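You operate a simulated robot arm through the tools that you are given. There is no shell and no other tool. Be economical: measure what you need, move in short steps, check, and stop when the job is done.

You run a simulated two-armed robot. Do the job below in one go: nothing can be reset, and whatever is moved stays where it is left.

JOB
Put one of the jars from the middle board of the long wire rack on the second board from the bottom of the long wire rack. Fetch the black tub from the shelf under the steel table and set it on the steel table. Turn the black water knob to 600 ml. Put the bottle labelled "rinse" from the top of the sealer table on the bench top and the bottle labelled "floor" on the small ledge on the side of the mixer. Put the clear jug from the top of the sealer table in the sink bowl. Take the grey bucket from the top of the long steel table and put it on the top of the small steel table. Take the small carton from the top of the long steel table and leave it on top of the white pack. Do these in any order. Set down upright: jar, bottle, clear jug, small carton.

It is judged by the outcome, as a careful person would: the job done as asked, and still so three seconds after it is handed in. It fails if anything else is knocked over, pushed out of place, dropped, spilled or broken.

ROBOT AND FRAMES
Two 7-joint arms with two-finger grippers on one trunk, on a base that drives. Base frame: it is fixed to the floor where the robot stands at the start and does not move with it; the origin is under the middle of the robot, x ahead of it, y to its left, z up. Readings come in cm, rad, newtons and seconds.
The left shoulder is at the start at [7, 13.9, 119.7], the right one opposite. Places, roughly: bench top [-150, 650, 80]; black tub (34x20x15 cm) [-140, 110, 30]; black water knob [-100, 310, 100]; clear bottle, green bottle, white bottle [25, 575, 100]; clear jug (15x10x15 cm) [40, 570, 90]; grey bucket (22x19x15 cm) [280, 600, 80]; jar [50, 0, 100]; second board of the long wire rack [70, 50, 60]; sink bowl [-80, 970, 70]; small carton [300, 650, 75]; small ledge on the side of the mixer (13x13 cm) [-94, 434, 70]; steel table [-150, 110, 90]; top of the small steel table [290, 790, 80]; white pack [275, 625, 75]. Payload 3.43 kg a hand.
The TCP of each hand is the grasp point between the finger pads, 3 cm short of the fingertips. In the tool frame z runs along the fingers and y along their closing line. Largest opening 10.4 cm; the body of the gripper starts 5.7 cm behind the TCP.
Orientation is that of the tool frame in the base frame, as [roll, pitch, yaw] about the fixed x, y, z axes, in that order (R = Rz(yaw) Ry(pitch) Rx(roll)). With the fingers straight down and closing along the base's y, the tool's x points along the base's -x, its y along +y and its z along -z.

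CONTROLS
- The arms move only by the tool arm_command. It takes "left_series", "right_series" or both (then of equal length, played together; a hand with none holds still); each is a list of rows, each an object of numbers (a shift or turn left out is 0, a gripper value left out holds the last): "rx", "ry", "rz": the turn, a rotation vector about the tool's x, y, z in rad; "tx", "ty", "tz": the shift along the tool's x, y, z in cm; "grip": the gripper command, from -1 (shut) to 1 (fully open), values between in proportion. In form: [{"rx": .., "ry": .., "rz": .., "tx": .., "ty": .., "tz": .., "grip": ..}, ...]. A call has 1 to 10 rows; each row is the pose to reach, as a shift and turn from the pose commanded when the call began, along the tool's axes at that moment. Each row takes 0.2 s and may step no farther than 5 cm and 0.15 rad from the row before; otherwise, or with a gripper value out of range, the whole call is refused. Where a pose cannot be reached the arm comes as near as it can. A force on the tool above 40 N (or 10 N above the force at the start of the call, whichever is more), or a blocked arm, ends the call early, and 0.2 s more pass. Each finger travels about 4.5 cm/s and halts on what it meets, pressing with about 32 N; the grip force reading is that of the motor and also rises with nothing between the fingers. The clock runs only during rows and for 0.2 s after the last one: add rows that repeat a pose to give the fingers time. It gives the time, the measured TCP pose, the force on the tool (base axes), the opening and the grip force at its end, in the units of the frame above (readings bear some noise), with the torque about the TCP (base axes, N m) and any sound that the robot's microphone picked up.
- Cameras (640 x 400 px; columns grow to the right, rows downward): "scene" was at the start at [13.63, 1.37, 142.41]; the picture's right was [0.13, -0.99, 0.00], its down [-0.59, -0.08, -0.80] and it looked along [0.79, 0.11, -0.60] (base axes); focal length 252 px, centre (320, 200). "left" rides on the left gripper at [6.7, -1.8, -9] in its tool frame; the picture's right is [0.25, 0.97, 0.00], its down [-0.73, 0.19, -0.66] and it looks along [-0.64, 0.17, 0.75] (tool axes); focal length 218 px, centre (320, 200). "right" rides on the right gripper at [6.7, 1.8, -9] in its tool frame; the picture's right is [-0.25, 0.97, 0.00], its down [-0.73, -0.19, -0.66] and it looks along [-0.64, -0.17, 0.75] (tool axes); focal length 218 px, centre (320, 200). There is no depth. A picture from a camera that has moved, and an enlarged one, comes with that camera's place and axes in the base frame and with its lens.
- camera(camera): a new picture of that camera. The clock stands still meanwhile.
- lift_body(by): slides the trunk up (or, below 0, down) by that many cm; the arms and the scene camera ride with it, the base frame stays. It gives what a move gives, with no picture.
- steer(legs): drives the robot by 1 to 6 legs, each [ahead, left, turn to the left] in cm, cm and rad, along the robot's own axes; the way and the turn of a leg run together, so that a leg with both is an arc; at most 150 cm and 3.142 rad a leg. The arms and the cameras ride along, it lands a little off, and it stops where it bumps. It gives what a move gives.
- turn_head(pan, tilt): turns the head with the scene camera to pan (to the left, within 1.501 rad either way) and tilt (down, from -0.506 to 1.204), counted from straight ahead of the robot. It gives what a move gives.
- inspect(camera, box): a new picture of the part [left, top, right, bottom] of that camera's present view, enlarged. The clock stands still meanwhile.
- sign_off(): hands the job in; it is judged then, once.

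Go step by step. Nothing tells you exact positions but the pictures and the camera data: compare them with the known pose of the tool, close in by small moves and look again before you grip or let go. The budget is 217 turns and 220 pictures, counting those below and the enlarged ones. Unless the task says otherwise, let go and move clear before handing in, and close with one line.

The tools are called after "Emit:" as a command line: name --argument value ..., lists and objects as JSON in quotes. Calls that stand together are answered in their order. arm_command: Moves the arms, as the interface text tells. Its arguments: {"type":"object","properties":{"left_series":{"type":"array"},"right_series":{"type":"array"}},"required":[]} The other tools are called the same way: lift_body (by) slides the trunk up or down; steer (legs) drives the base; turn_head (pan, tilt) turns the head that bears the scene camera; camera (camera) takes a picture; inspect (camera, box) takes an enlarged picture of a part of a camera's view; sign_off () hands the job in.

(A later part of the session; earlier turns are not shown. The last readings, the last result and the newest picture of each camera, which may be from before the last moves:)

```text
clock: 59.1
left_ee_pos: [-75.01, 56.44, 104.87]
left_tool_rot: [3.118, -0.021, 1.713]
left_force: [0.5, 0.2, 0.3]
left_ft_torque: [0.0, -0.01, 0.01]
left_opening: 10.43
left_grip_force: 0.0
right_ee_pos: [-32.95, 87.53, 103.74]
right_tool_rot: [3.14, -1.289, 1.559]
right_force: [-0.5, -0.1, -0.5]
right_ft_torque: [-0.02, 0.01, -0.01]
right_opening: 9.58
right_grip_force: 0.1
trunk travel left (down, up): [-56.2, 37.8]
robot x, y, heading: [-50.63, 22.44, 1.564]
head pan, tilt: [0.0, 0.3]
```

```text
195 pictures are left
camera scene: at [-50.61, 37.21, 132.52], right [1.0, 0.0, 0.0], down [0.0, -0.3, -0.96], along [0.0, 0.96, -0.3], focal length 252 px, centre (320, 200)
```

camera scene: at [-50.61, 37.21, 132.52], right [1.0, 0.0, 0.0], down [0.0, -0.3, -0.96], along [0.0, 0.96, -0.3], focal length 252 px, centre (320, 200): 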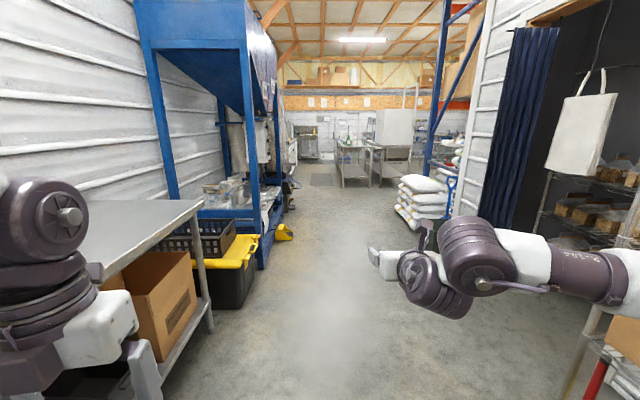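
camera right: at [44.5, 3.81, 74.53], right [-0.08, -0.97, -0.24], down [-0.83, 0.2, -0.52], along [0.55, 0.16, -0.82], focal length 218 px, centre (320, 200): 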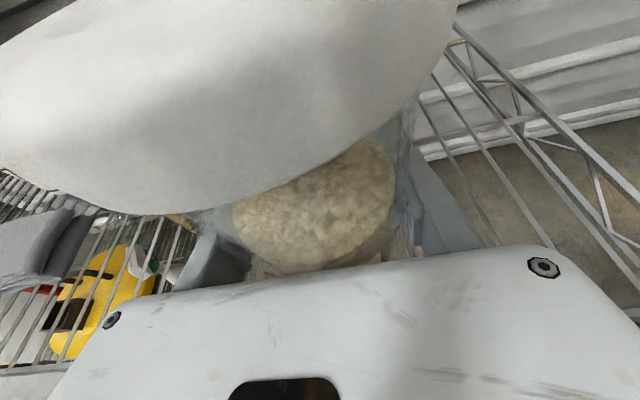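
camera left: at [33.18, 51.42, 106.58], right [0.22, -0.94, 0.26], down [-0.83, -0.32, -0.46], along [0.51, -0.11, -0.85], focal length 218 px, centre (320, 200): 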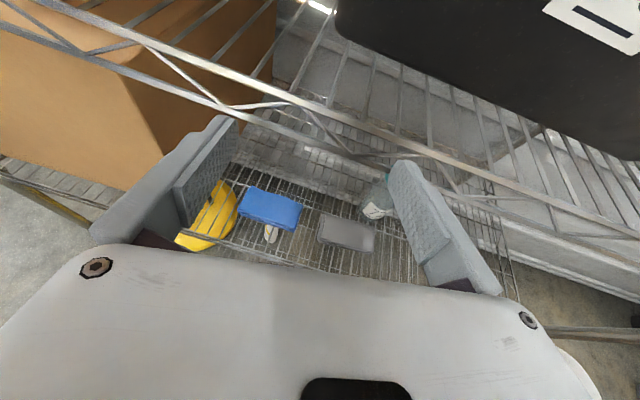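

The steel table is on the left (x≲-95). I fold the right arm, then drive alongside and face it.

Emit:
arm_command --right_series '[{"ry": -0.15, "tz": -2}, {"ry": -0.3, "tz": -5}, {"ry": -0.45, "tz": -8}, {"ry": -0.6, "tz": -11}, {"ry": -0.75, "tz": -14}, {"ry": -0.9, "tz": -17}, {"ry": -1.05, "tz": -20}, {"ry": -1.2, "tz": -23}, {"ry": -1.25, "tz": -26}, {"ry": -1.25, "tz": -29}]'

Emit:
steer --legs '[[85, -15, 0], [0, 0, 1.57]]'

Emit:
turn_head --pan 0 --tilt 0.7

Emit:
camera --camera "scene"

```text
clock: 61.3
left_ee_pos: [-74.87, 56.3, 104.85]
left_tool_rot: [3.122, -0.022, 1.712]
left_force: [-0.2, -0.2, 0.6]
left_ft_torque: [0.01, -0.01, -0.01]
left_opening: 10.45
left_grip_force: 0.1
right_ee_pos: [-33.21, 59.41, 111.92]
right_tool_rot: [3.141, -0.042, 1.556]
right_force: [0.0, -0.4, 0.6]
right_ft_torque: [0.03, 0.0, 0.01]
right_opening: 9.54
right_grip_force: 0.0
trunk travel left (down, up): [-56.2, 37.8]
robot x, y, heading: [-50.84, 22.81, 1.567]
head pan, tilt: [0.0, 0.3]
```

```text
clock: 69.7
left_ee_pos: [-69.05, 82.75, 104.87]
left_tool_rot: [3.121, -0.02, -3.008]
left_force: [-0.3, -0.3, -0.1]
left_ft_torque: [0.01, 0.04, 0.0]
left_opening: 10.4
left_grip_force: 0.0
right_ee_pos: [-71.96, 124.49, 111.84]
right_tool_rot: [-3.141, -0.039, 3.121]
right_force: [-0.7, -0.3, -0.1]
right_ft_torque: [0.0, 0.01, 0.01]
right_opening: 9.56
right_grip_force: 0.1
trunk travel left (down, up): [-56.2, 37.8]
robot x, y, heading: [-34.97, 106.62, 3.125]
head pan, tilt: [0.0, 0.3]
```

```text
clock: 70.6
left_ee_pos: [-69.13, 82.92, 104.86]
left_tool_rot: [3.119, -0.02, -3.008]
left_force: [0.4, 0.5, -0.5]
left_ft_torque: [0.01, -0.01, 0.02]
left_opening: 10.39
left_grip_force: 0.1
right_ee_pos: [-71.99, 124.53, 111.86]
right_tool_rot: [-3.141, -0.043, 3.122]
right_force: [0.4, -0.2, 0.0]
right_ft_torque: [0.0, 0.0, 0.03]
right_opening: 9.56
right_grip_force: 0.1
trunk travel left (down, up): [-56.2, 37.8]
robot x, y, heading: [-35.3, 107.13, 3.132]
head pan, tilt: [0.0, 0.7]
```

```text
194 pictures are left
camera scene: at [-48.69, 107.32, 128.92], right [0.01, 1.0, 0.0], down [0.64, -0.01, -0.77], along [-0.77, 0.01, -0.64], focal length 252 px, centre (320, 200)
```

scene: 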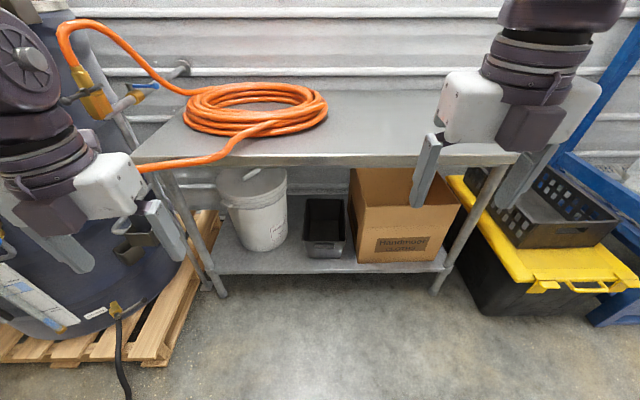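

The tub sits under the table between a white bucket and a carton, short end toward me. I lower the trunk to see it better.

Emit:
lift_body --by -50

Emit:
turn_head --pan 0 --tilt 0.5

Emit:
camera --camera "scene"

Emit:
inspect --camera "scene" --box '[220, 100, 460, 250]'

```text
refused: -50 is not a number from -40 to 40
```

```text
clock: 71.3
left_ee_pos: [-69.17, 82.8, 104.97]
left_tool_rot: [3.122, -0.021, -3.007]
left_force: [-0.3, 0.4, -0.4]
left_ft_torque: [0.0, -0.03, -0.01]
left_opening: 10.4
left_grip_force: 0.1
right_ee_pos: [-72.05, 124.41, 111.87]
right_tool_rot: [-3.141, -0.04, 3.124]
right_force: [0.7, 0.8, -0.1]
right_ft_torque: [0.02, 0.0, 0.01]
right_opening: 9.56
right_grip_force: 0.0
trunk travel left (down, up): [-56.2, 37.8]
robot x, y, heading: [-35.85, 107.17, 3.128]
head pan, tilt: [0.0, 0.499]
```

```text
193 pictures are left
camera scene: at [-49.29, 107.32, 130.67], right [0.01, 1.0, 0.0], down [0.48, -0.01, -0.88], along [-0.88, 0.01, -0.48], focal length 252 px, centre (320, 200)
```

scene: 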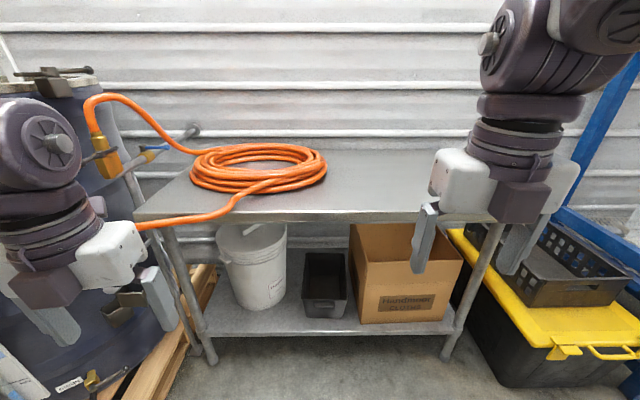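

```text
2.67 times, centred on (340, 175) of scene
camera zoom: at [-49.29, 107.32, 130.67], right [0.01, 1.0, 0.0], down [0.48, -0.01, -0.88], along [-0.88, 0.01, -0.48], focal length 672 px, centre (267, 267)
```

zoom: 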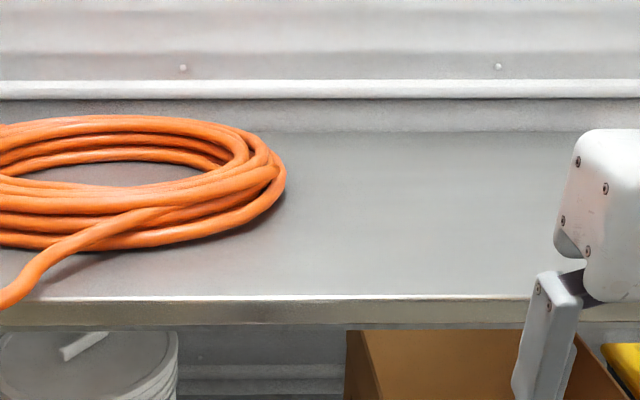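

Emit:
lift_body --by -40

Emit:
camera --camera "scene"

Emit:
inspect --camera "scene" --box '[240, 140, 440, 265]'

```text
clock: 75.1
left_ee_pos: [-69.04, 82.94, 64.98]
left_tool_rot: [3.12, -0.02, -3.007]
left_force: [0.1, 0.3, -0.1]
left_ft_torque: [0.0, 0.0, -0.02]
left_opening: 10.38
left_grip_force: 0.0
right_ee_pos: [-71.95, 124.48, 71.86]
right_tool_rot: [-3.141, -0.039, 3.121]
right_force: [-0.2, -0.2, 0.1]
right_ft_torque: [0.01, 0.0, -0.01]
right_opening: 9.55
right_grip_force: 0.1
trunk travel left (down, up): [-16.2, 77.8]
robot x, y, heading: [-35.12, 107.13, 3.126]
head pan, tilt: [0.0, 0.499]
```

```text
191 pictures are left
camera scene: at [-49.28, 107.32, 90.69], right [0.01, 1.0, 0.0], down [0.48, -0.01, -0.88], along [-0.88, 0.01, -0.48], focal length 252 px, centre (320, 200)
```

scene: 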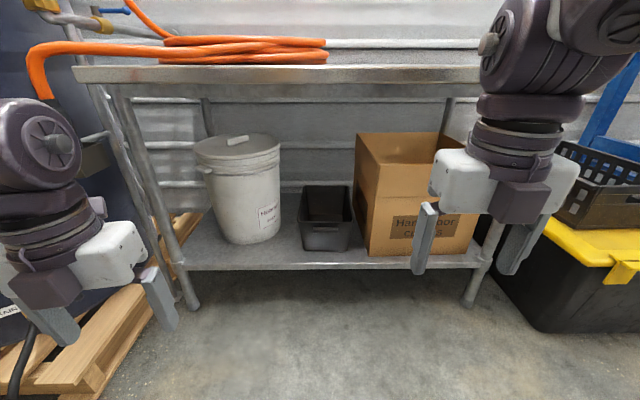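

```text
3.20 times, centred on (340, 202) of scene
camera zoom: at [-49.28, 107.32, 90.69], right [0.01, 1.0, 0.0], down [0.48, -0.01, -0.88], along [-0.88, 0.01, -0.48], focal length 807 px, centre (256, 192)
```

zoom: 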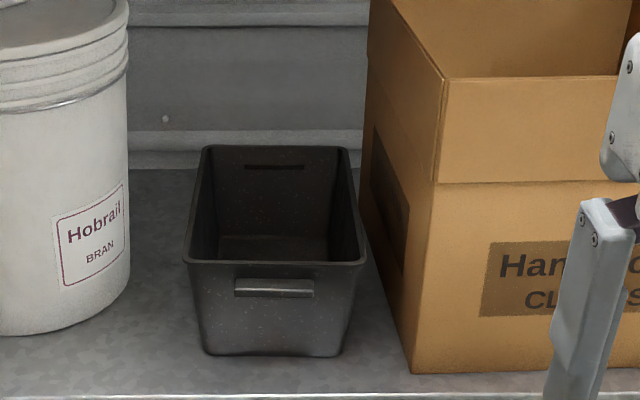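

Tub rim is at z≈42.4, spanning x −121…−155, y 100.7…120; shelf edge at x≈−116, carton at y≥126, bucket y≤92. Plan: hook the front wall with the right hand, draw it out ~13 cm, then grip both side walls with two hands. I bring the hands into position first.

Emit:
lift_body --by -16

Emit:
steer --legs '[[0, -3, 0]]'

Emit:
arm_command --left_series '[{"ty": 4, "rz": 0.1}, {"ty": 8, "rz": 0.15}, {"ty": 12, "rz": 0.15}, {"ty": 14, "rz": 0.15}]' --right_series '[{"ty": -4}, {"ty": -8, "tz": 2}, {"ty": -12, "tz": 4}, {"ty": -15, "tz": 6}]'

Emit:
arm_command --left_series '[{"ry": 0.12}, {"ry": 0.24}, {"ry": 0.36}, {"ry": 0.48}, {"ry": 0.6}]' --right_series '[{"ry": 0.12}, {"ry": 0.24}, {"ry": 0.36}, {"ry": 0.48}, {"ry": 0.6}]'

Emit:
camera --camera "scene"

```text
clock: 77.0
left_ee_pos: [-68.99, 83.07, 48.97]
left_tool_rot: [3.119, -0.021, -3.007]
left_force: [0.6, -0.2, 0.0]
left_ft_torque: [0.0, -0.01, -0.02]
left_opening: 10.41
left_grip_force: 0.1
right_ee_pos: [-72.01, 124.53, 55.94]
right_tool_rot: [3.141, -0.041, 3.123]
right_force: [0.3, -0.1, 0.0]
right_ft_torque: [-0.01, -0.04, 0.0]
right_opening: 9.59
right_grip_force: 0.1
trunk travel left (down, up): [-0.2, 93.8]
robot x, y, heading: [-35.11, 107.25, 3.132]
head pan, tilt: [0.0, 0.499]
```

```text
clock: 77.8
left_ee_pos: [-69.02, 85.89, 48.79]
left_tool_rot: [3.122, -0.019, -3.006]
left_force: [0.2, -0.7, -0.1]
left_ft_torque: [0.0, 0.03, -0.01]
left_opening: 10.38
left_grip_force: 0.1
right_ee_pos: [-71.85, 127.54, 55.9]
right_tool_rot: [3.141, -0.041, 3.121]
right_force: [-0.2, 0.3, 0.4]
right_ft_torque: [0.04, -0.02, 0.01]
right_opening: 9.58
right_grip_force: 0.1
trunk travel left (down, up): [-0.2, 93.8]
robot x, y, heading: [-35.39, 110.11, 3.131]
head pan, tilt: [0.0, 0.499]
```

```text
clock: 78.8
left_ee_pos: [-71.01, 99.7, 49.12]
left_tool_rot: [3.123, -0.025, 3.128]
left_force: [-1.1, -0.8, 0.3]
left_ft_torque: [0.02, 0.01, 0.01]
left_opening: 10.35
left_grip_force: 0.1
right_ee_pos: [-72.47, 112.57, 49.87]
right_tool_rot: [3.141, -0.04, 3.12]
right_force: [-0.3, 2.1, 0.2]
right_ft_torque: [-0.02, 0.02, 0.05]
right_opening: 9.5
right_grip_force: 0.1
trunk travel left (down, up): [-0.2, 93.8]
robot x, y, heading: [-35.07, 110.0, 3.131]
head pan, tilt: [0.0, 0.499]
```

```text
clock: 80.0
left_ee_pos: [-71.15, 100.97, 49.23]
left_tool_rot: [-3.123, -0.504, 3.083]
left_force: [-2.9, -15.2, 1.2]
left_ft_torque: [0.71, 0.01, -0.12]
left_opening: 9.52
left_grip_force: 0.0
left hand out of reach, approached as far as the arm can: row 4, 5
right_ee_pos: [-72.45, 112.58, 49.94]
right_tool_rot: [3.14, -0.644, 3.12]
right_force: [3.1, 15.8, -1.5]
right_ft_torque: [-0.45, 0.0, 0.53]
right_opening: 8.63
right_grip_force: 0.0
trunk travel left (down, up): [-0.2, 93.8]
robot x, y, heading: [-35.13, 109.77, 3.125]
head pan, tilt: [0.0, 0.499]
```

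```text
189 pictures are left
camera scene: at [-49.16, 110.37, 74.71], right [0.01, 1.0, 0.0], down [0.48, -0.01, -0.88], along [-0.88, 0.01, -0.48], focal length 252 px, centre (320, 200)
```

scene: 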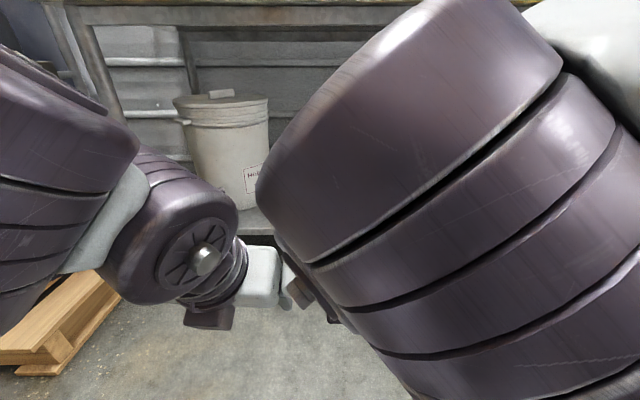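

The two hands touch; I move the left one aside and drive closer.

Emit:
arm_command --left_series '[{"ty": -4}, {"ty": -8}, {"ty": -12}]'

Emit:
arm_command --right_series '[{"tz": 2, "tx": 3}, {"tz": 4, "tx": 6}, {"tz": 5, "tx": 9}, {"tz": 5, "tx": 12}]'

Emit:
steer --legs '[[25, 0, 0]]'

Emit:
camera --camera "right"

Emit:
camera --camera "scene"

```text
clock: 80.8
left_ee_pos: [-73.2, 88.75, 50.42]
left_tool_rot: [-3.126, -0.499, 3.083]
left_force: [0.3, 0.3, 0.6]
left_ft_torque: [0.0, -0.01, 0.01]
left_opening: 10.39
left_grip_force: 0.1
left hand out of reach, approached as far as the arm can: row 1, 2, 3
right_ee_pos: [-72.46, 112.45, 49.85]
right_tool_rot: [-3.14, -0.641, 3.121]
right_force: [0.5, -0.2, -0.1]
right_ft_torque: [-0.04, 0.01, -0.02]
right_opening: 9.59
right_grip_force: 0.1
trunk travel left (down, up): [-0.2, 93.8]
robot x, y, heading: [-35.1, 110.14, 3.131]
head pan, tilt: [0.0, 0.499]
```

```text
clock: 81.8
left_ee_pos: [-73.16, 88.91, 50.33]
left_tool_rot: [-3.125, -0.499, 3.083]
left_force: [-0.4, -0.2, 0.0]
left_ft_torque: [-0.01, 0.01, 0.0]
left_opening: 10.38
left_grip_force: 0.1
right_ee_pos: [-85.32, 112.82, 53.19]
right_tool_rot: [3.141, -0.64, 3.122]
right_force: [-0.3, 0.0, -0.6]
right_ft_torque: [0.0, 0.01, 0.0]
right_opening: 9.57
right_grip_force: 0.1
trunk travel left (down, up): [-0.2, 93.8]
robot x, y, heading: [-35.13, 109.96, 3.135]
head pan, tilt: [0.0, 0.499]
```

```text
clock: 83.6
left_ee_pos: [-98.11, 89.25, 50.28]
left_tool_rot: [-3.123, -0.5, 3.082]
left_force: [-0.3, -0.6, -0.3]
left_ft_torque: [-0.02, 0.01, -0.02]
left_opening: 10.4
left_grip_force: 0.2
right_ee_pos: [-110.15, 113.29, 53.06]
right_tool_rot: [-3.141, -0.641, 3.121]
right_force: [-0.2, -0.3, 0.2]
right_ft_torque: [0.03, -0.01, 0.0]
right_opening: 9.56
right_grip_force: 0.0
trunk travel left (down, up): [-0.2, 93.8]
robot x, y, heading: [-59.92, 110.62, 3.126]
head pan, tilt: [0.0, 0.499]
```

```text
188 pictures are left
camera right: at [-110.17, 114.94, 64.26], right [0.22, 0.96, -0.15], down [0.97, -0.21, 0.09], along [0.06, -0.17, -0.98], focal length 218 px, centre (320, 200)
```

right: 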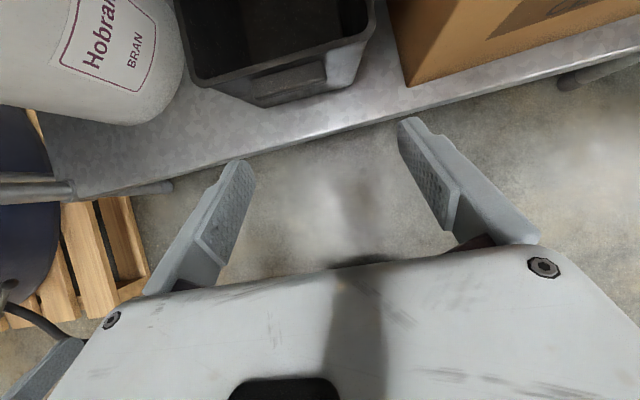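

```text
187 pictures are left
camera scene: at [-74.21, 110.63, 74.68], right [0.01, 1.0, 0.0], down [0.48, -0.01, -0.88], along [-0.88, 0.01, -0.48], focal length 252 px, centre (320, 200)
```

scene: 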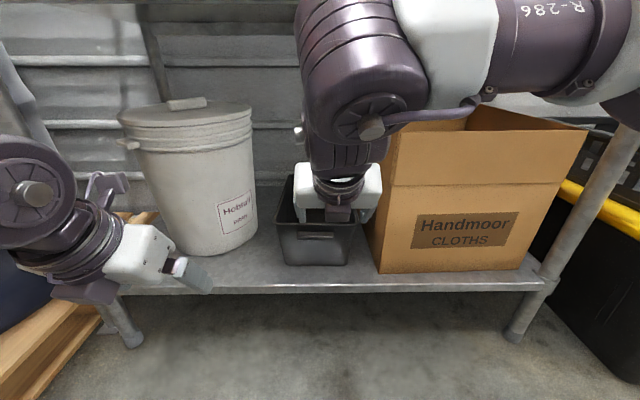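

Tub front rim confirmed at x≈−123, y 100–119.5. I drive 10 closer, close the right fingers, move over the tub and dip in behind the front wall.

Emit:
steer --legs '[[10, 0, 0]]'

Emit:
arm_command --right_series '[{"tx": 4, "tz": 3, "ty": -1, "grip": -1}, {"tx": 8, "tz": 6, "ty": -2.5, "grip": -1}, {"tx": 8, "tz": 6, "ty": -2.5, "grip": -1}]'

Emit:
camera --camera "right"

```text
clock: 84.8
left_ee_pos: [-108.16, 89.4, 50.26]
left_tool_rot: [-3.125, -0.501, 3.08]
left_force: [-1.6, -1.0, 0.8]
left_ft_torque: [0.03, -0.02, 0.03]
left_opening: 10.4
left_grip_force: 0.0
right_ee_pos: [-120.19, 113.33, 53.16]
right_tool_rot: [3.141, -0.643, 3.121]
right_force: [-0.3, -1.0, 0.9]
right_ft_torque: [0.01, -0.01, -0.01]
right_opening: 9.55
right_grip_force: 0.0
trunk travel left (down, up): [-0.2, 93.8]
robot x, y, heading: [-70.01, 110.4, 3.128]
head pan, tilt: [0.0, 0.499]
```

```text
refused: row 1 steps farther than a row can; nothing moved
```

```text
186 pictures are left
camera right: at [-120.21, 115.1, 64.26], right [0.22, 0.96, -0.15], down [0.97, -0.21, 0.09], along [0.06, -0.17, -0.98], focal length 218 px, centre (320, 200)
```

right: 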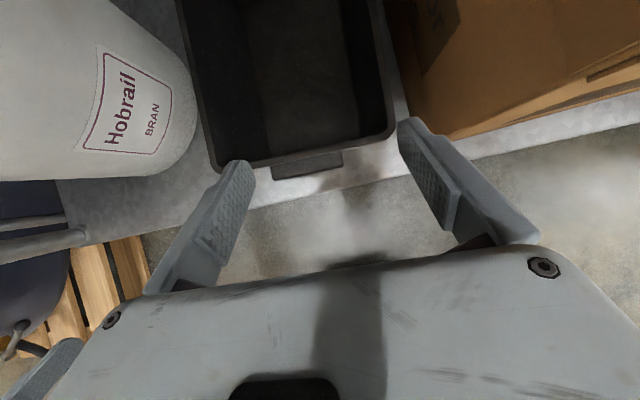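

Emit:
arm_command --right_series '[{"tx": 2.8, "tz": 2.1, "ty": -0.8, "grip": -1}, {"tx": 5.6, "tz": 4.2, "ty": -1.6, "grip": -1}, {"tx": 8.4, "tz": 6.3, "ty": -2.5, "grip": -1}, {"tx": 8.4, "tz": 6.3, "ty": -2.5, "grip": -1}, {"tx": 6.6, "tz": 8.7, "ty": -2.5, "grip": -1}, {"tx": 4.8, "tz": 11.1, "ty": -2.5, "grip": -1}, {"tx": 3, "tz": 13.5, "ty": -2.5, "grip": -1}, {"tx": 1.5, "tz": 15.5, "ty": -2.5, "grip": -1}]'

Emit:
camera --camera "right"

```text
clock: 86.6
left_ee_pos: [-108.16, 89.38, 50.29]
left_tool_rot: [-3.125, -0.5, 3.08]
left_force: [0.0, -0.6, 0.2]
left_ft_torque: [0.0, 0.0, 0.0]
left_opening: 10.4
left_grip_force: 0.2
right_ee_pos: [-130.59, 111.2, 41.47]
right_tool_rot: [-3.141, -0.639, 3.123]
right_force: [0.6, 0.1, 0.3]
right_ft_torque: [0.01, 0.02, 0.0]
right_opening: 0.0
right_grip_force: 31.6
trunk travel left (down, up): [-0.2, 93.8]
robot x, y, heading: [-70.18, 110.35, 3.126]
head pan, tilt: [0.0, 0.499]
```

```text
185 pictures are left
camera right: at [-130.7, 112.86, 52.64], right [0.22, 0.96, -0.15], down [0.97, -0.21, 0.09], along [0.06, -0.17, -0.98], focal length 218 px, centre (320, 200)
```

right: 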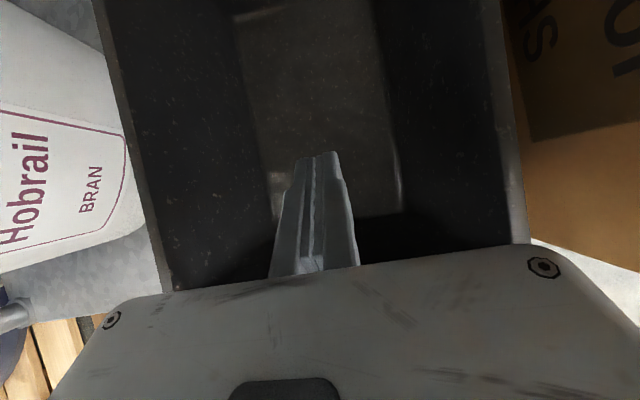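

Fingers are in the tub; I dip 1.5 more and pull back slowly with the base.

Emit:
arm_command --right_series '[{"tx": -0.9, "tz": 1.2}, {"tx": -0.9, "tz": 1.2}]'

Emit:
steer --legs '[[-8, 0, 0], [-8, 0, 0]]'

Emit:
camera --camera "right"

Emit:
camera --camera "scene"

```text
clock: 87.2
left_ee_pos: [-108.18, 89.45, 50.26]
left_tool_rot: [-3.125, -0.5, 3.082]
left_force: [0.9, 0.0, -0.9]
left_ft_torque: [0.01, 0.01, 0.0]
left_opening: 10.4
left_grip_force: 0.1
right_ee_pos: [-130.55, 111.25, 39.96]
right_tool_rot: [-3.141, -0.641, 3.12]
right_force: [-0.2, -0.5, -0.1]
right_ft_torque: [0.01, 0.0, 0.02]
right_opening: 0.0
right_grip_force: 32.0
trunk travel left (down, up): [-0.2, 93.8]
robot x, y, heading: [-70.06, 110.37, 3.135]
head pan, tilt: [0.0, 0.499]
```

```text
clock: 88.9
left_ee_pos: [-92.17, 89.09, 50.35]
left_tool_rot: [-3.125, -0.498, 3.08]
left_force: [0.3, -0.5, -0.4]
left_ft_torque: [0.01, -0.02, -0.03]
left_opening: 10.42
left_grip_force: 0.0
right_ee_pos: [-114.58, 110.91, 40.0]
right_tool_rot: [-3.141, -0.64, 3.12]
right_force: [-0.9, -0.2, 0.4]
right_ft_torque: [0.03, -0.02, 0.01]
right_opening: 0.01
right_grip_force: 32.2
trunk travel left (down, up): [-0.2, 93.8]
robot x, y, heading: [-53.86, 110.43, 3.129]
head pan, tilt: [0.0, 0.499]
```

```text
184 pictures are left
camera right: at [-114.71, 112.65, 51.21], right [0.22, 0.96, -0.15], down [0.97, -0.21, 0.09], along [0.06, -0.17, -0.98], focal length 218 px, centre (320, 200)
```

right: 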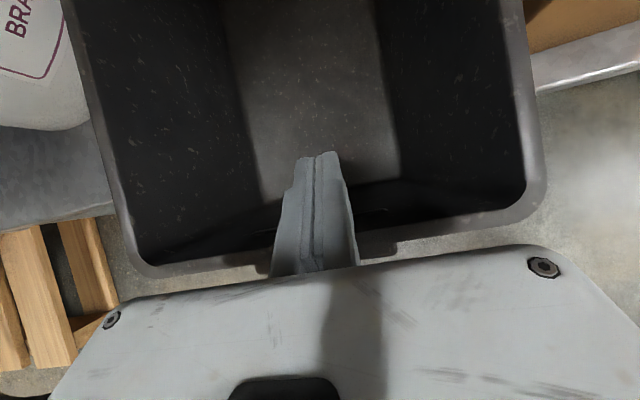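

```text
183 pictures are left
camera scene: at [-68.24, 110.56, 74.68], right [0.01, 1.0, 0.0], down [0.48, -0.01, -0.88], along [-0.88, 0.01, -0.48], focal length 252 px, centre (320, 200)
```

scene: 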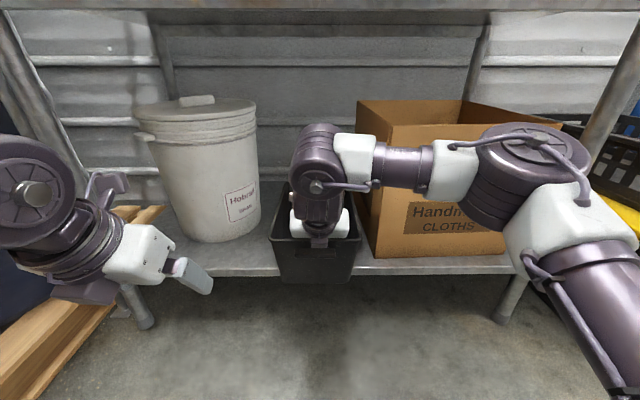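

The tub came out ~12 cm. I pull 4 cm more, lift the fingers out, and set both hands above the side walls with half-open fingers.

Emit:
steer --legs '[[-4, 0, 0]]'

Emit:
arm_command --right_series '[{"tx": 2, "tz": -2.6}, {"tx": 4, "tz": -5.2}, {"tx": 6, "tz": -8}, {"tx": 7, "tz": -7, "ty": 4, "grip": -0.1}, {"tx": 9, "tz": -5, "ty": 8, "grip": -0.1}, {"tx": 11, "tz": -4, "ty": 8.5, "grip": -0.1}]' --left_series '[{"grip": 0}, {"tx": 3, "grip": -0.1}, {"tx": 6, "tz": 2, "ty": 2, "grip": -0.1}, {"tx": 9, "tz": 4, "ty": 5, "grip": -0.1}, {"tx": 12, "tz": 5, "ty": 8, "grip": -0.1}, {"tx": 14, "tz": 6, "ty": 11, "grip": -0.1}]'

Emit:
camera --camera "right"

Emit:
camera --camera "left"

Emit:
camera --camera "scene"

```text
clock: 89.8
left_ee_pos: [-88.08, 89.2, 50.26]
left_tool_rot: [-3.125, -0.502, 3.081]
left_force: [0.3, 1.1, 0.0]
left_ft_torque: [0.0, -0.02, 0.01]
left_opening: 10.4
left_grip_force: 0.0
right_ee_pos: [-110.59, 110.91, 40.09]
right_tool_rot: [3.14, -0.644, 3.121]
right_force: [2.5, 0.0, 6.3]
right_ft_torque: [-0.02, -0.09, 0.0]
right_opening: 0.59
right_grip_force: 32.3
trunk travel left (down, up): [-0.2, 93.8]
robot x, y, heading: [-50.34, 110.34, 3.126]
head pan, tilt: [0.0, 0.499]
```

```text
clock: 91.2
left_ee_pos: [-102.79, 101.11, 51.71]
left_tool_rot: [-3.128, -0.498, 3.082]
left_force: [0.6, 0.4, 0.5]
left_ft_torque: [-0.03, -0.01, -0.03]
left_opening: 4.69
left_grip_force: 0.1
right_ee_pos: [-116.89, 119.44, 49.89]
right_tool_rot: [-3.141, -0.641, 3.121]
right_force: [0.1, 0.8, 0.2]
right_ft_torque: [0.0, 0.03, 0.01]
right_opening: 4.7
right_grip_force: 0.1
trunk travel left (down, up): [-0.2, 93.8]
robot x, y, heading: [-50.07, 110.38, 3.125]
head pan, tilt: [0.0, 0.499]
```

```text
182 pictures are left
camera right: at [-116.98, 121.16, 61.04], right [0.22, 0.96, -0.15], down [0.97, -0.21, 0.09], along [0.06, -0.17, -0.98], focal length 218 px, centre (320, 200)
```

right: 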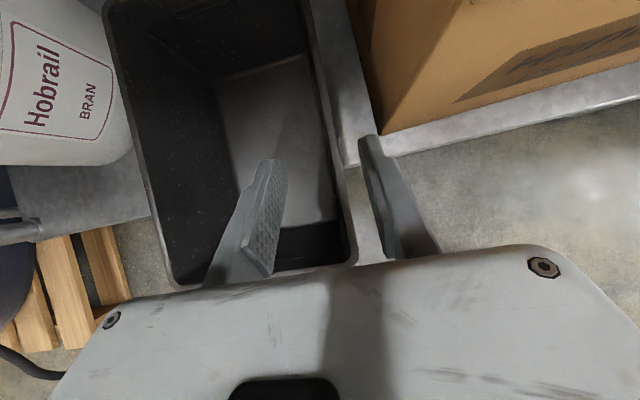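

```text
181 pictures are left
camera left: at [-104.42, 99.58, 62.78], right [-0.17, 0.98, 0.11], down [0.96, 0.14, 0.23], along [0.21, 0.14, -0.97], focal length 218 px, centre (320, 200)
```

left: 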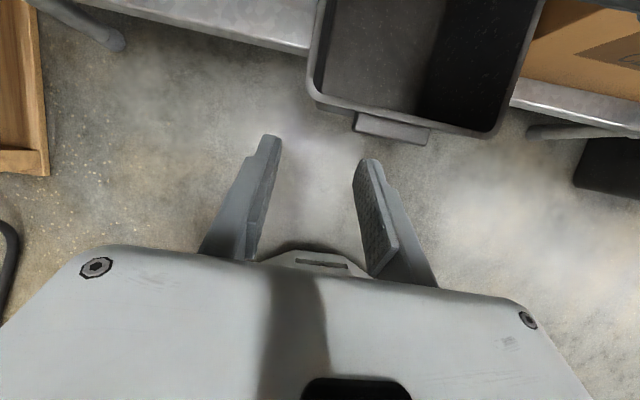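

```text
180 pictures are left
camera scene: at [-64.25, 110.5, 74.67], right [0.01, 1.0, 0.0], down [0.48, -0.01, -0.88], along [-0.88, 0.01, -0.48], focal length 252 px, centre (320, 200)
```

scene: 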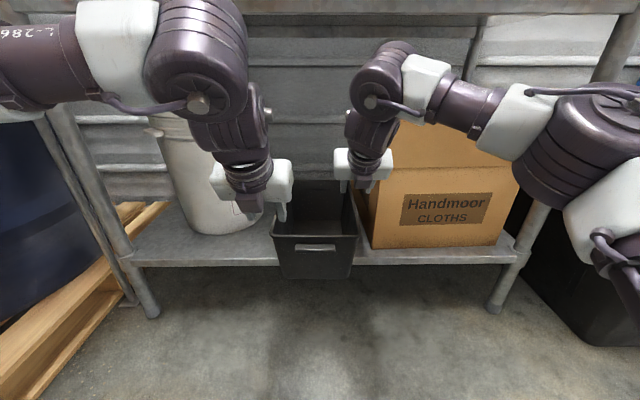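

Walls are at y≈120.4 (right) and y≈100.5 (left). I align the left hand forward and then lower both over the walls.

Emit:
arm_command --left_series '[{"tx": 4.1, "tz": 2.2, "ty": -0.5}, {"tx": 8.2, "tz": 4.5, "ty": -1}, {"tx": 12.3, "tz": 6.7, "ty": -1.4}]' --right_series '[{"ty": 0.4}, {"ty": 0.8}, {"ty": 0.8}]'

Emit:
camera --camera "left"

Emit:
camera --camera "right"

```text
clock: 92.0
left_ee_pos: [-116.92, 100.5, 51.67]
left_tool_rot: [-3.124, -0.498, 3.078]
left_force: [-0.1, -0.1, -0.1]
left_ft_torque: [0.02, -0.02, 0.0]
left_opening: 4.68
left_grip_force: 0.1
right_ee_pos: [-116.78, 120.16, 49.7]
right_tool_rot: [-3.141, -0.641, 3.12]
right_force: [-0.1, -0.4, 0.2]
right_ft_torque: [0.01, -0.02, 0.01]
right_opening: 4.67
right_grip_force: 0.0
trunk travel left (down, up): [-0.2, 93.8]
robot x, y, heading: [-50.1, 110.43, 3.129]
head pan, tilt: [0.0, 0.499]
```

```text
179 pictures are left
camera left: at [-118.47, 99.0, 62.79], right [-0.17, 0.98, 0.11], down [0.96, 0.14, 0.23], along [0.21, 0.14, -0.97], focal length 218 px, centre (320, 200)
```

left: 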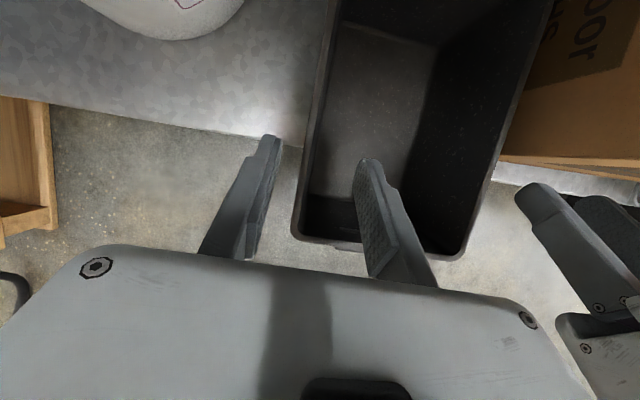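

```text
178 pictures are left
camera right: at [-116.94, 122.0, 61.05], right [0.22, 0.96, -0.15], down [0.97, -0.21, 0.09], along [0.06, -0.17, -0.98], focal length 218 px, centre (320, 200)
```

right: 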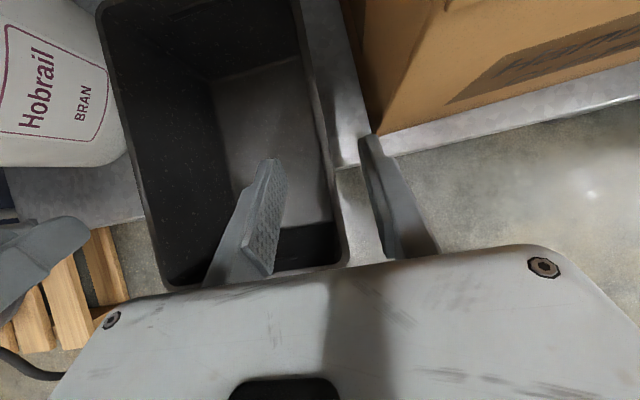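

Emit:
arm_command --left_series '[{"tx": -1.4, "tz": 2.6}, {"tx": -2.8, "tz": 5.2}, {"tx": -4.2, "tz": 7.7}, {"tx": -5.6, "tz": 10.2}]' --right_series '[{"tx": -1.5, "tz": 2}, {"tx": -3, "tz": 4}, {"tx": -4.5, "tz": 6}, {"tx": -5.8, "tz": 7.8}]'

Emit:
camera --camera "left"

Emit:
camera --camera "right"

```text
clock: 93.0
left_ee_pos: [-116.75, 100.27, 40.03]
left_tool_rot: [-3.127, -0.498, 3.08]
left_force: [0.3, 0.3, -0.3]
left_ft_torque: [-0.01, -0.01, 0.01]
left_opening: 4.7
left_grip_force: 0.1
right_ee_pos: [-116.94, 120.3, 40.05]
right_tool_rot: [-3.14, -0.641, 3.121]
right_force: [-0.3, 0.3, -1.6]
right_ft_torque: [0.01, -0.01, 0.0]
right_opening: 4.69
right_grip_force: 0.0
trunk travel left (down, up): [-0.2, 93.8]
robot x, y, heading: [-50.15, 110.36, 3.126]
head pan, tilt: [0.0, 0.499]
```

```text
177 pictures are left
camera left: at [-118.39, 98.78, 51.08], right [-0.17, 0.98, 0.11], down [0.96, 0.14, 0.23], along [0.21, 0.14, -0.97], focal length 218 px, centre (320, 200)
```

left: 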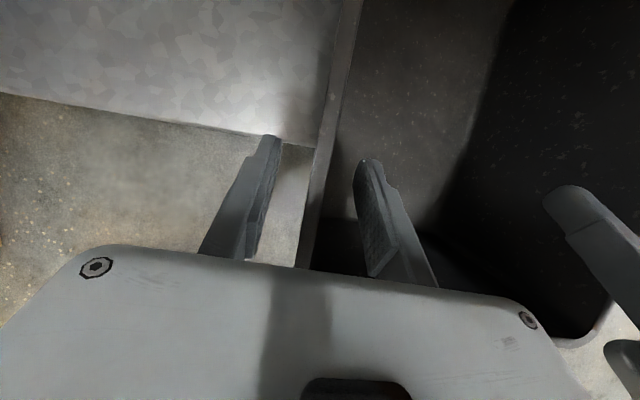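

```text
176 pictures are left
camera right: at [-116.98, 122.01, 51.26], right [0.22, 0.96, -0.15], down [0.97, -0.21, 0.09], along [0.05, -0.17, -0.98], focal length 218 px, centre (320, 200)
```

right: 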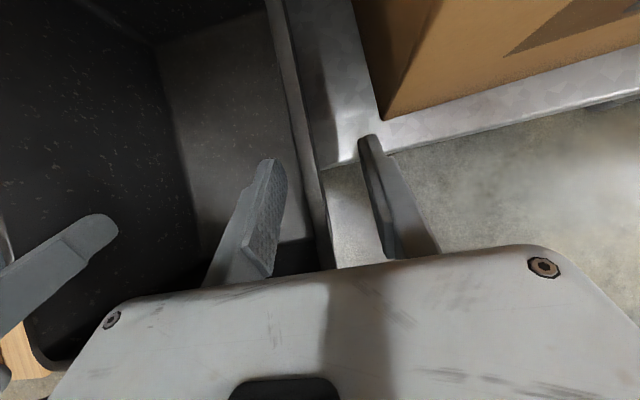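

Both walls run between the fingers. I close both hands.

Emit:
arm_command --left_series '[{"grip": -1}, {"grip": -1}, {"grip": -1}, {"grip": -1}, {"grip": -1}]' --right_series '[{"grip": -1}, {"grip": -1}, {"grip": -1}, {"grip": -1}, {"grip": -1}]'

Emit:
lift_body --by 2

Emit:
camera --camera "scene"

```text
clock: 94.2
left_ee_pos: [-116.84, 100.58, 39.96]
left_tool_rot: [-3.133, -0.501, 3.079]
left_force: [-1.1, 27.6, 0.2]
left_ft_torque: [1.36, -0.23, 0.08]
left_opening: 0.71
left_grip_force: 31.9
right_ee_pos: [-116.89, 119.89, 40.05]
right_tool_rot: [-3.133, -0.639, 3.121]
right_force: [1.6, -27.9, 0.5]
right_ft_torque: [-1.31, -0.16, 0.11]
right_opening: 0.65
right_grip_force: 32.3
trunk travel left (down, up): [-0.2, 93.8]
robot x, y, heading: [-49.79, 110.13, 3.127]
head pan, tilt: [0.0, 0.499]
```

```text
clock: 94.8
left_ee_pos: [-116.85, 100.61, 41.97]
left_tool_rot: [-3.135, -0.501, 3.078]
left_force: [-1.3, 32.7, -2.1]
left_ft_torque: [1.35, -0.14, 0.07]
left_opening: 0.73
left_grip_force: 32.1
right_ee_pos: [-116.9, 119.88, 42.03]
right_tool_rot: [-3.132, -0.642, 3.121]
right_force: [1.2, -32.8, -3.0]
right_ft_torque: [-1.35, -0.2, 0.14]
right_opening: 0.64
right_grip_force: 31.9
trunk travel left (down, up): [-2.2, 91.8]
robot x, y, heading: [-49.85, 110.18, 3.131]
head pan, tilt: [0.0, 0.499]
```

```text
175 pictures are left
camera scene: at [-64.32, 110.51, 76.66], right [0.01, 1.0, 0.0], down [0.48, -0.01, -0.88], along [-0.88, 0.01, -0.48], focal length 252 px, centre (320, 200)
```

scene: 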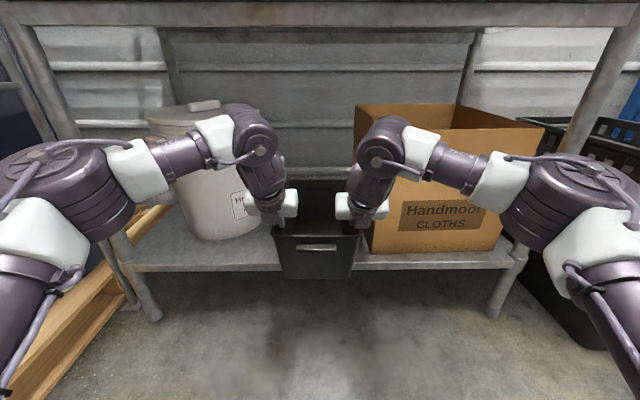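

The tub is held (light). I relax the sideways tension, lift a bit more and back out.

Emit:
arm_command --left_series '[{"ty": 0.2}, {"ty": 0.35}]' --right_series '[{"ty": -0.2}, {"ty": -0.35}]'

Emit:
lift_body --by 3

Emit:
steer --legs '[[-40, 0, 0]]'

Emit:
camera --camera "scene"

```text
clock: 95.4
left_ee_pos: [-116.98, 100.69, 42.03]
left_tool_rot: [-3.13, -0.5, 3.083]
left_force: [-4.3, 18.6, -2.1]
left_ft_torque: [1.26, -0.49, 0.05]
left_opening: 0.76
left_grip_force: 32.4
right_ee_pos: [-116.88, 119.99, 41.97]
right_tool_rot: [-3.14, -0.639, 3.119]
right_force: [3.0, -18.9, -2.4]
right_ft_torque: [-1.26, 0.12, 0.66]
right_opening: 0.67
right_grip_force: 31.7
trunk travel left (down, up): [-2.2, 91.8]
robot x, y, heading: [-49.82, 109.91, 3.127]
head pan, tilt: [0.0, 0.499]
```

```text
clock: 96.2
left_ee_pos: [-116.84, 100.65, 44.81]
left_tool_rot: [-3.128, -0.5, 3.081]
left_force: [-5.4, 13.2, -1.8]
left_ft_torque: [1.25, -0.15, 0.12]
left_opening: 0.73
left_grip_force: 32.4
right_ee_pos: [-116.92, 119.94, 44.95]
right_tool_rot: [3.142, -0.64, 3.12]
right_force: [4.2, -12.4, -1.8]
right_ft_torque: [-1.21, -0.23, 0.76]
right_opening: 0.68
right_grip_force: 32.1
trunk travel left (down, up): [-5.2, 88.8]
robot x, y, heading: [-49.96, 110.15, 3.132]
head pan, tilt: [0.0, 0.499]
```

```text
clock: 98.7
left_ee_pos: [-76.97, 99.93, 44.96]
left_tool_rot: [-3.127, -0.498, 3.081]
left_force: [-5.5, 8.3, -2.4]
left_ft_torque: [1.18, -0.23, 0.09]
left_opening: 0.78
left_grip_force: 32.1
right_ee_pos: [-77.1, 119.34, 44.97]
right_tool_rot: [-3.14, -0.642, 3.122]
right_force: [4.2, -8.6, -2.9]
right_ft_torque: [-1.18, -0.17, 0.78]
right_opening: 0.67
right_grip_force: 31.9
trunk travel left (down, up): [-5.2, 88.8]
robot x, y, heading: [-9.78, 109.55, 3.133]
head pan, tilt: [0.0, 0.499]
```

```text
174 pictures are left
camera scene: at [-24.37, 109.97, 79.67], right [0.01, 1.0, 0.0], down [0.48, -0.01, -0.88], along [-0.88, 0.01, -0.48], focal length 252 px, centre (320, 200)
```

scene: 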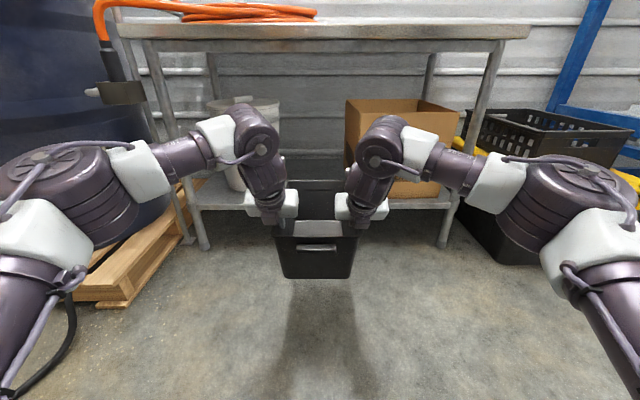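

Out and level. I raise it, shift 25 cm right (clear of the hose) and look at the table top.

Emit:
lift_body --by 40

Emit:
lift_body --by 24

Emit:
steer --legs '[[0, -26, 0]]'

Emit:
camera --camera "scene"

```text
clock: 102.5
left_ee_pos: [-76.77, 100.05, 84.85]
left_tool_rot: [-3.127, -0.498, 3.081]
left_force: [-5.9, -1.8, -2.3]
left_ft_torque: [1.12, -0.39, 0.17]
left_opening: 0.78
left_grip_force: 31.8
right_ee_pos: [-77.15, 119.17, 84.97]
right_tool_rot: [-3.141, -0.639, 3.122]
right_force: [5.1, 0.9, -2.2]
right_ft_torque: [-1.13, 0.06, 0.82]
right_opening: 0.65
right_grip_force: 32.0
trunk travel left (down, up): [-45.2, 48.8]
robot x, y, heading: [-10.03, 109.39, 3.129]
head pan, tilt: [0.0, 0.499]
```

```text
clock: 105.0
left_ee_pos: [-76.99, 100.07, 108.97]
left_tool_rot: [-3.127, -0.496, 3.083]
left_force: [-5.1, -0.3, -2.3]
left_ft_torque: [1.14, -0.19, 0.12]
left_opening: 0.73
left_grip_force: 32.0
right_ee_pos: [-77.04, 119.28, 108.92]
right_tool_rot: [-3.141, -0.639, 3.121]
right_force: [5.3, 0.8, -2.3]
right_ft_torque: [-1.12, -0.15, 0.86]
right_opening: 0.65
right_grip_force: 32.0
trunk travel left (down, up): [-69.2, 24.8]
robot x, y, heading: [-10.04, 109.73, 3.126]
head pan, tilt: [0.0, 0.499]
```

```text
clock: 106.9
left_ee_pos: [-76.57, 126.42, 108.85]
left_tool_rot: [-3.127, -0.497, 3.085]
left_force: [-6.0, -0.4, -2.4]
left_ft_torque: [1.13, -0.28, 0.16]
left_opening: 0.74
left_grip_force: 32.0
right_ee_pos: [-76.79, 145.6, 108.95]
right_tool_rot: [-3.141, -0.64, 3.124]
right_force: [5.3, -0.3, -2.9]
right_ft_torque: [-1.19, -0.03, 0.86]
right_opening: 0.66
right_grip_force: 32.0
trunk travel left (down, up): [-69.2, 24.8]
robot x, y, heading: [-9.95, 136.17, 3.123]
head pan, tilt: [0.0, 0.499]
```

```text
173 pictures are left
camera scene: at [-24.12, 136.29, 143.67], right [0.01, 1.0, 0.0], down [0.48, 0.0, -0.88], along [-0.88, 0.01, -0.48], focal length 252 px, centre (320, 200)
```

scene: 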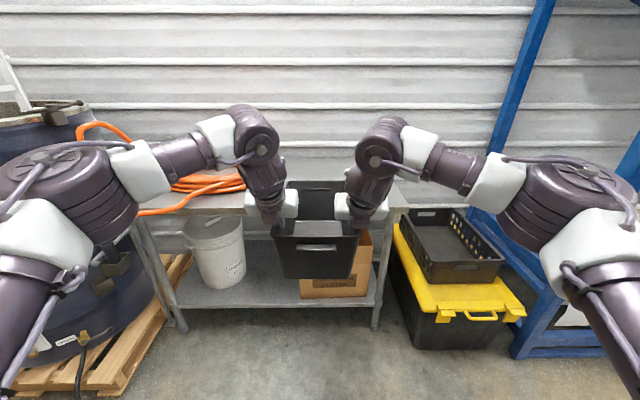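

Clear. I drive forward 50 cm so the tub is over the table and check.

Emit:
steer --legs '[[50, 0, 0]]'

Emit:
camera --camera "scene"

Emit:
camera --camera "left"

```text
clock: 109.8
left_ee_pos: [-126.16, 126.52, 108.92]
left_tool_rot: [-3.127, -0.499, 3.087]
left_force: [-1.5, -1.5, -1.8]
left_ft_torque: [1.15, -0.06, 0.19]
left_opening: 0.76
left_grip_force: 32.0
right_ee_pos: [-126.56, 145.71, 108.94]
right_tool_rot: [-3.141, -0.639, 3.127]
right_force: [1.4, 1.7, -2.0]
right_ft_torque: [-1.07, -0.31, 0.0]
right_opening: 0.64
right_grip_force: 32.4
trunk travel left (down, up): [-69.2, 24.8]
robot x, y, heading: [-59.41, 136.6, 3.134]
head pan, tilt: [0.0, 0.499]
```

```text
172 pictures are left
camera scene: at [-73.77, 136.84, 143.68], right [0.01, 1.0, 0.0], down [0.48, 0.0, -0.88], along [-0.88, 0.01, -0.48], focal length 252 px, centre (320, 200)
```

scene: 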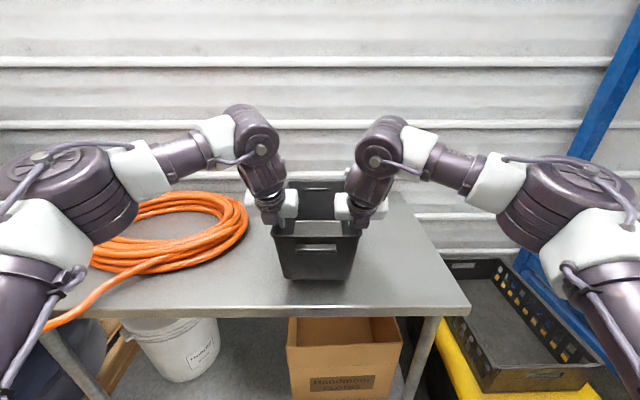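

```text
171 pictures are left
camera left: at [-127.8, 125.09, 120.11], right [-0.18, 0.98, 0.11], down [0.96, 0.15, 0.23], along [0.2, 0.14, -0.97], focal length 218 px, centre (320, 200)
```

left: 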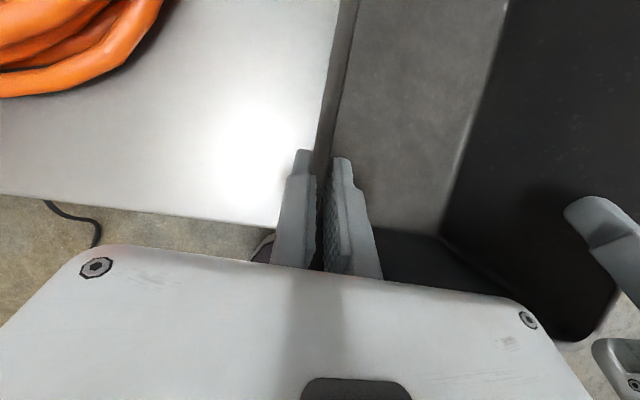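

The tub overhangs closely at the front edge, so I go 4 cm further in, then lower.

Emit:
steer --legs '[[4, 0, 0]]'

Emit:
lift_body --by -5

Emit:
lift_body --by -1

Emit:
inspect --camera "scene" --box '[220, 180, 420, 305]'

```text
clock: 110.7
left_ee_pos: [-129.9, 126.67, 109.45]
left_tool_rot: [-3.127, -0.504, 3.088]
left_force: [-0.6, -2.5, -1.6]
left_ft_torque: [1.14, 0.04, 0.19]
left_opening: 0.75
left_grip_force: 31.9
right_ee_pos: [-130.02, 145.82, 109.37]
right_tool_rot: [-3.138, -0.646, 3.126]
right_force: [1.2, 1.8, -2.5]
right_ft_torque: [-1.11, -0.29, -0.05]
right_opening: 0.67
right_grip_force: 31.9
trunk travel left (down, up): [-69.2, 24.8]
robot x, y, heading: [-63.58, 136.48, 3.136]
head pan, tilt: [0.0, 0.499]
```

```text
clock: 111.6
left_ee_pos: [-130.18, 126.66, 104.06]
left_tool_rot: [-3.128, -0.5, 3.088]
left_force: [-0.5, -1.8, -0.1]
left_ft_torque: [1.16, 0.45, 0.25]
left_opening: 0.78
left_grip_force: 31.9
right_ee_pos: [-130.5, 146.0, 104.23]
right_tool_rot: [-3.14, -0.641, 3.126]
right_force: [2.2, 2.5, 0.7]
right_ft_torque: [-1.14, 0.03, -0.05]
right_opening: 0.65
right_grip_force: 31.6
trunk travel left (down, up): [-64.2, 29.8]
robot x, y, heading: [-63.35, 136.59, 3.136]
head pan, tilt: [0.0, 0.499]
```

```text
clock: 112.2
left_ee_pos: [-130.04, 126.71, 103.67]
left_tool_rot: [-3.131, -0.512, 3.091]
left_force: [-11.4, -5.8, 28.5]
left_ft_torque: [1.33, 0.25, 0.19]
left_opening: 0.78
left_grip_force: 32.6
right_ee_pos: [-130.24, 145.84, 103.81]
right_tool_rot: [-3.136, -0.655, 3.122]
right_force: [-8.5, 5.0, 29.6]
right_ft_torque: [-1.2, 0.26, -0.06]
right_opening: 0.69
right_grip_force: 32.4
trunk travel left (down, up): [-63.2, 30.8]
robot x, y, heading: [-63.42, 136.85, 3.133]
head pan, tilt: [0.0, 0.499]
```

```text
3.20 times, centred on (320, 242) of scene
camera zoom: at [-77.25, 136.87, 137.84], right [0.01, 1.0, 0.0], down [0.48, 0.0, -0.88], along [-0.88, 0.01, -0.48], focal length 807 px, centre (320, 64)
```

zoom: 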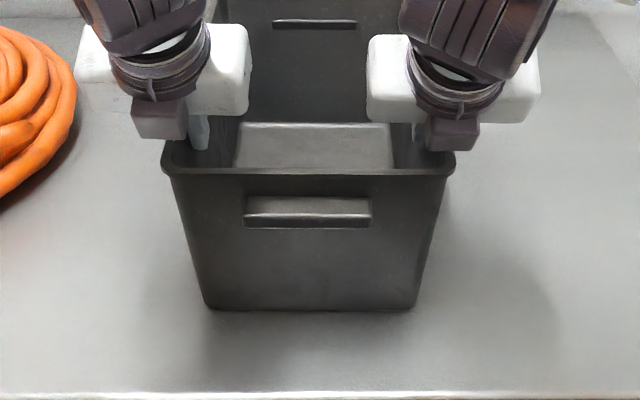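

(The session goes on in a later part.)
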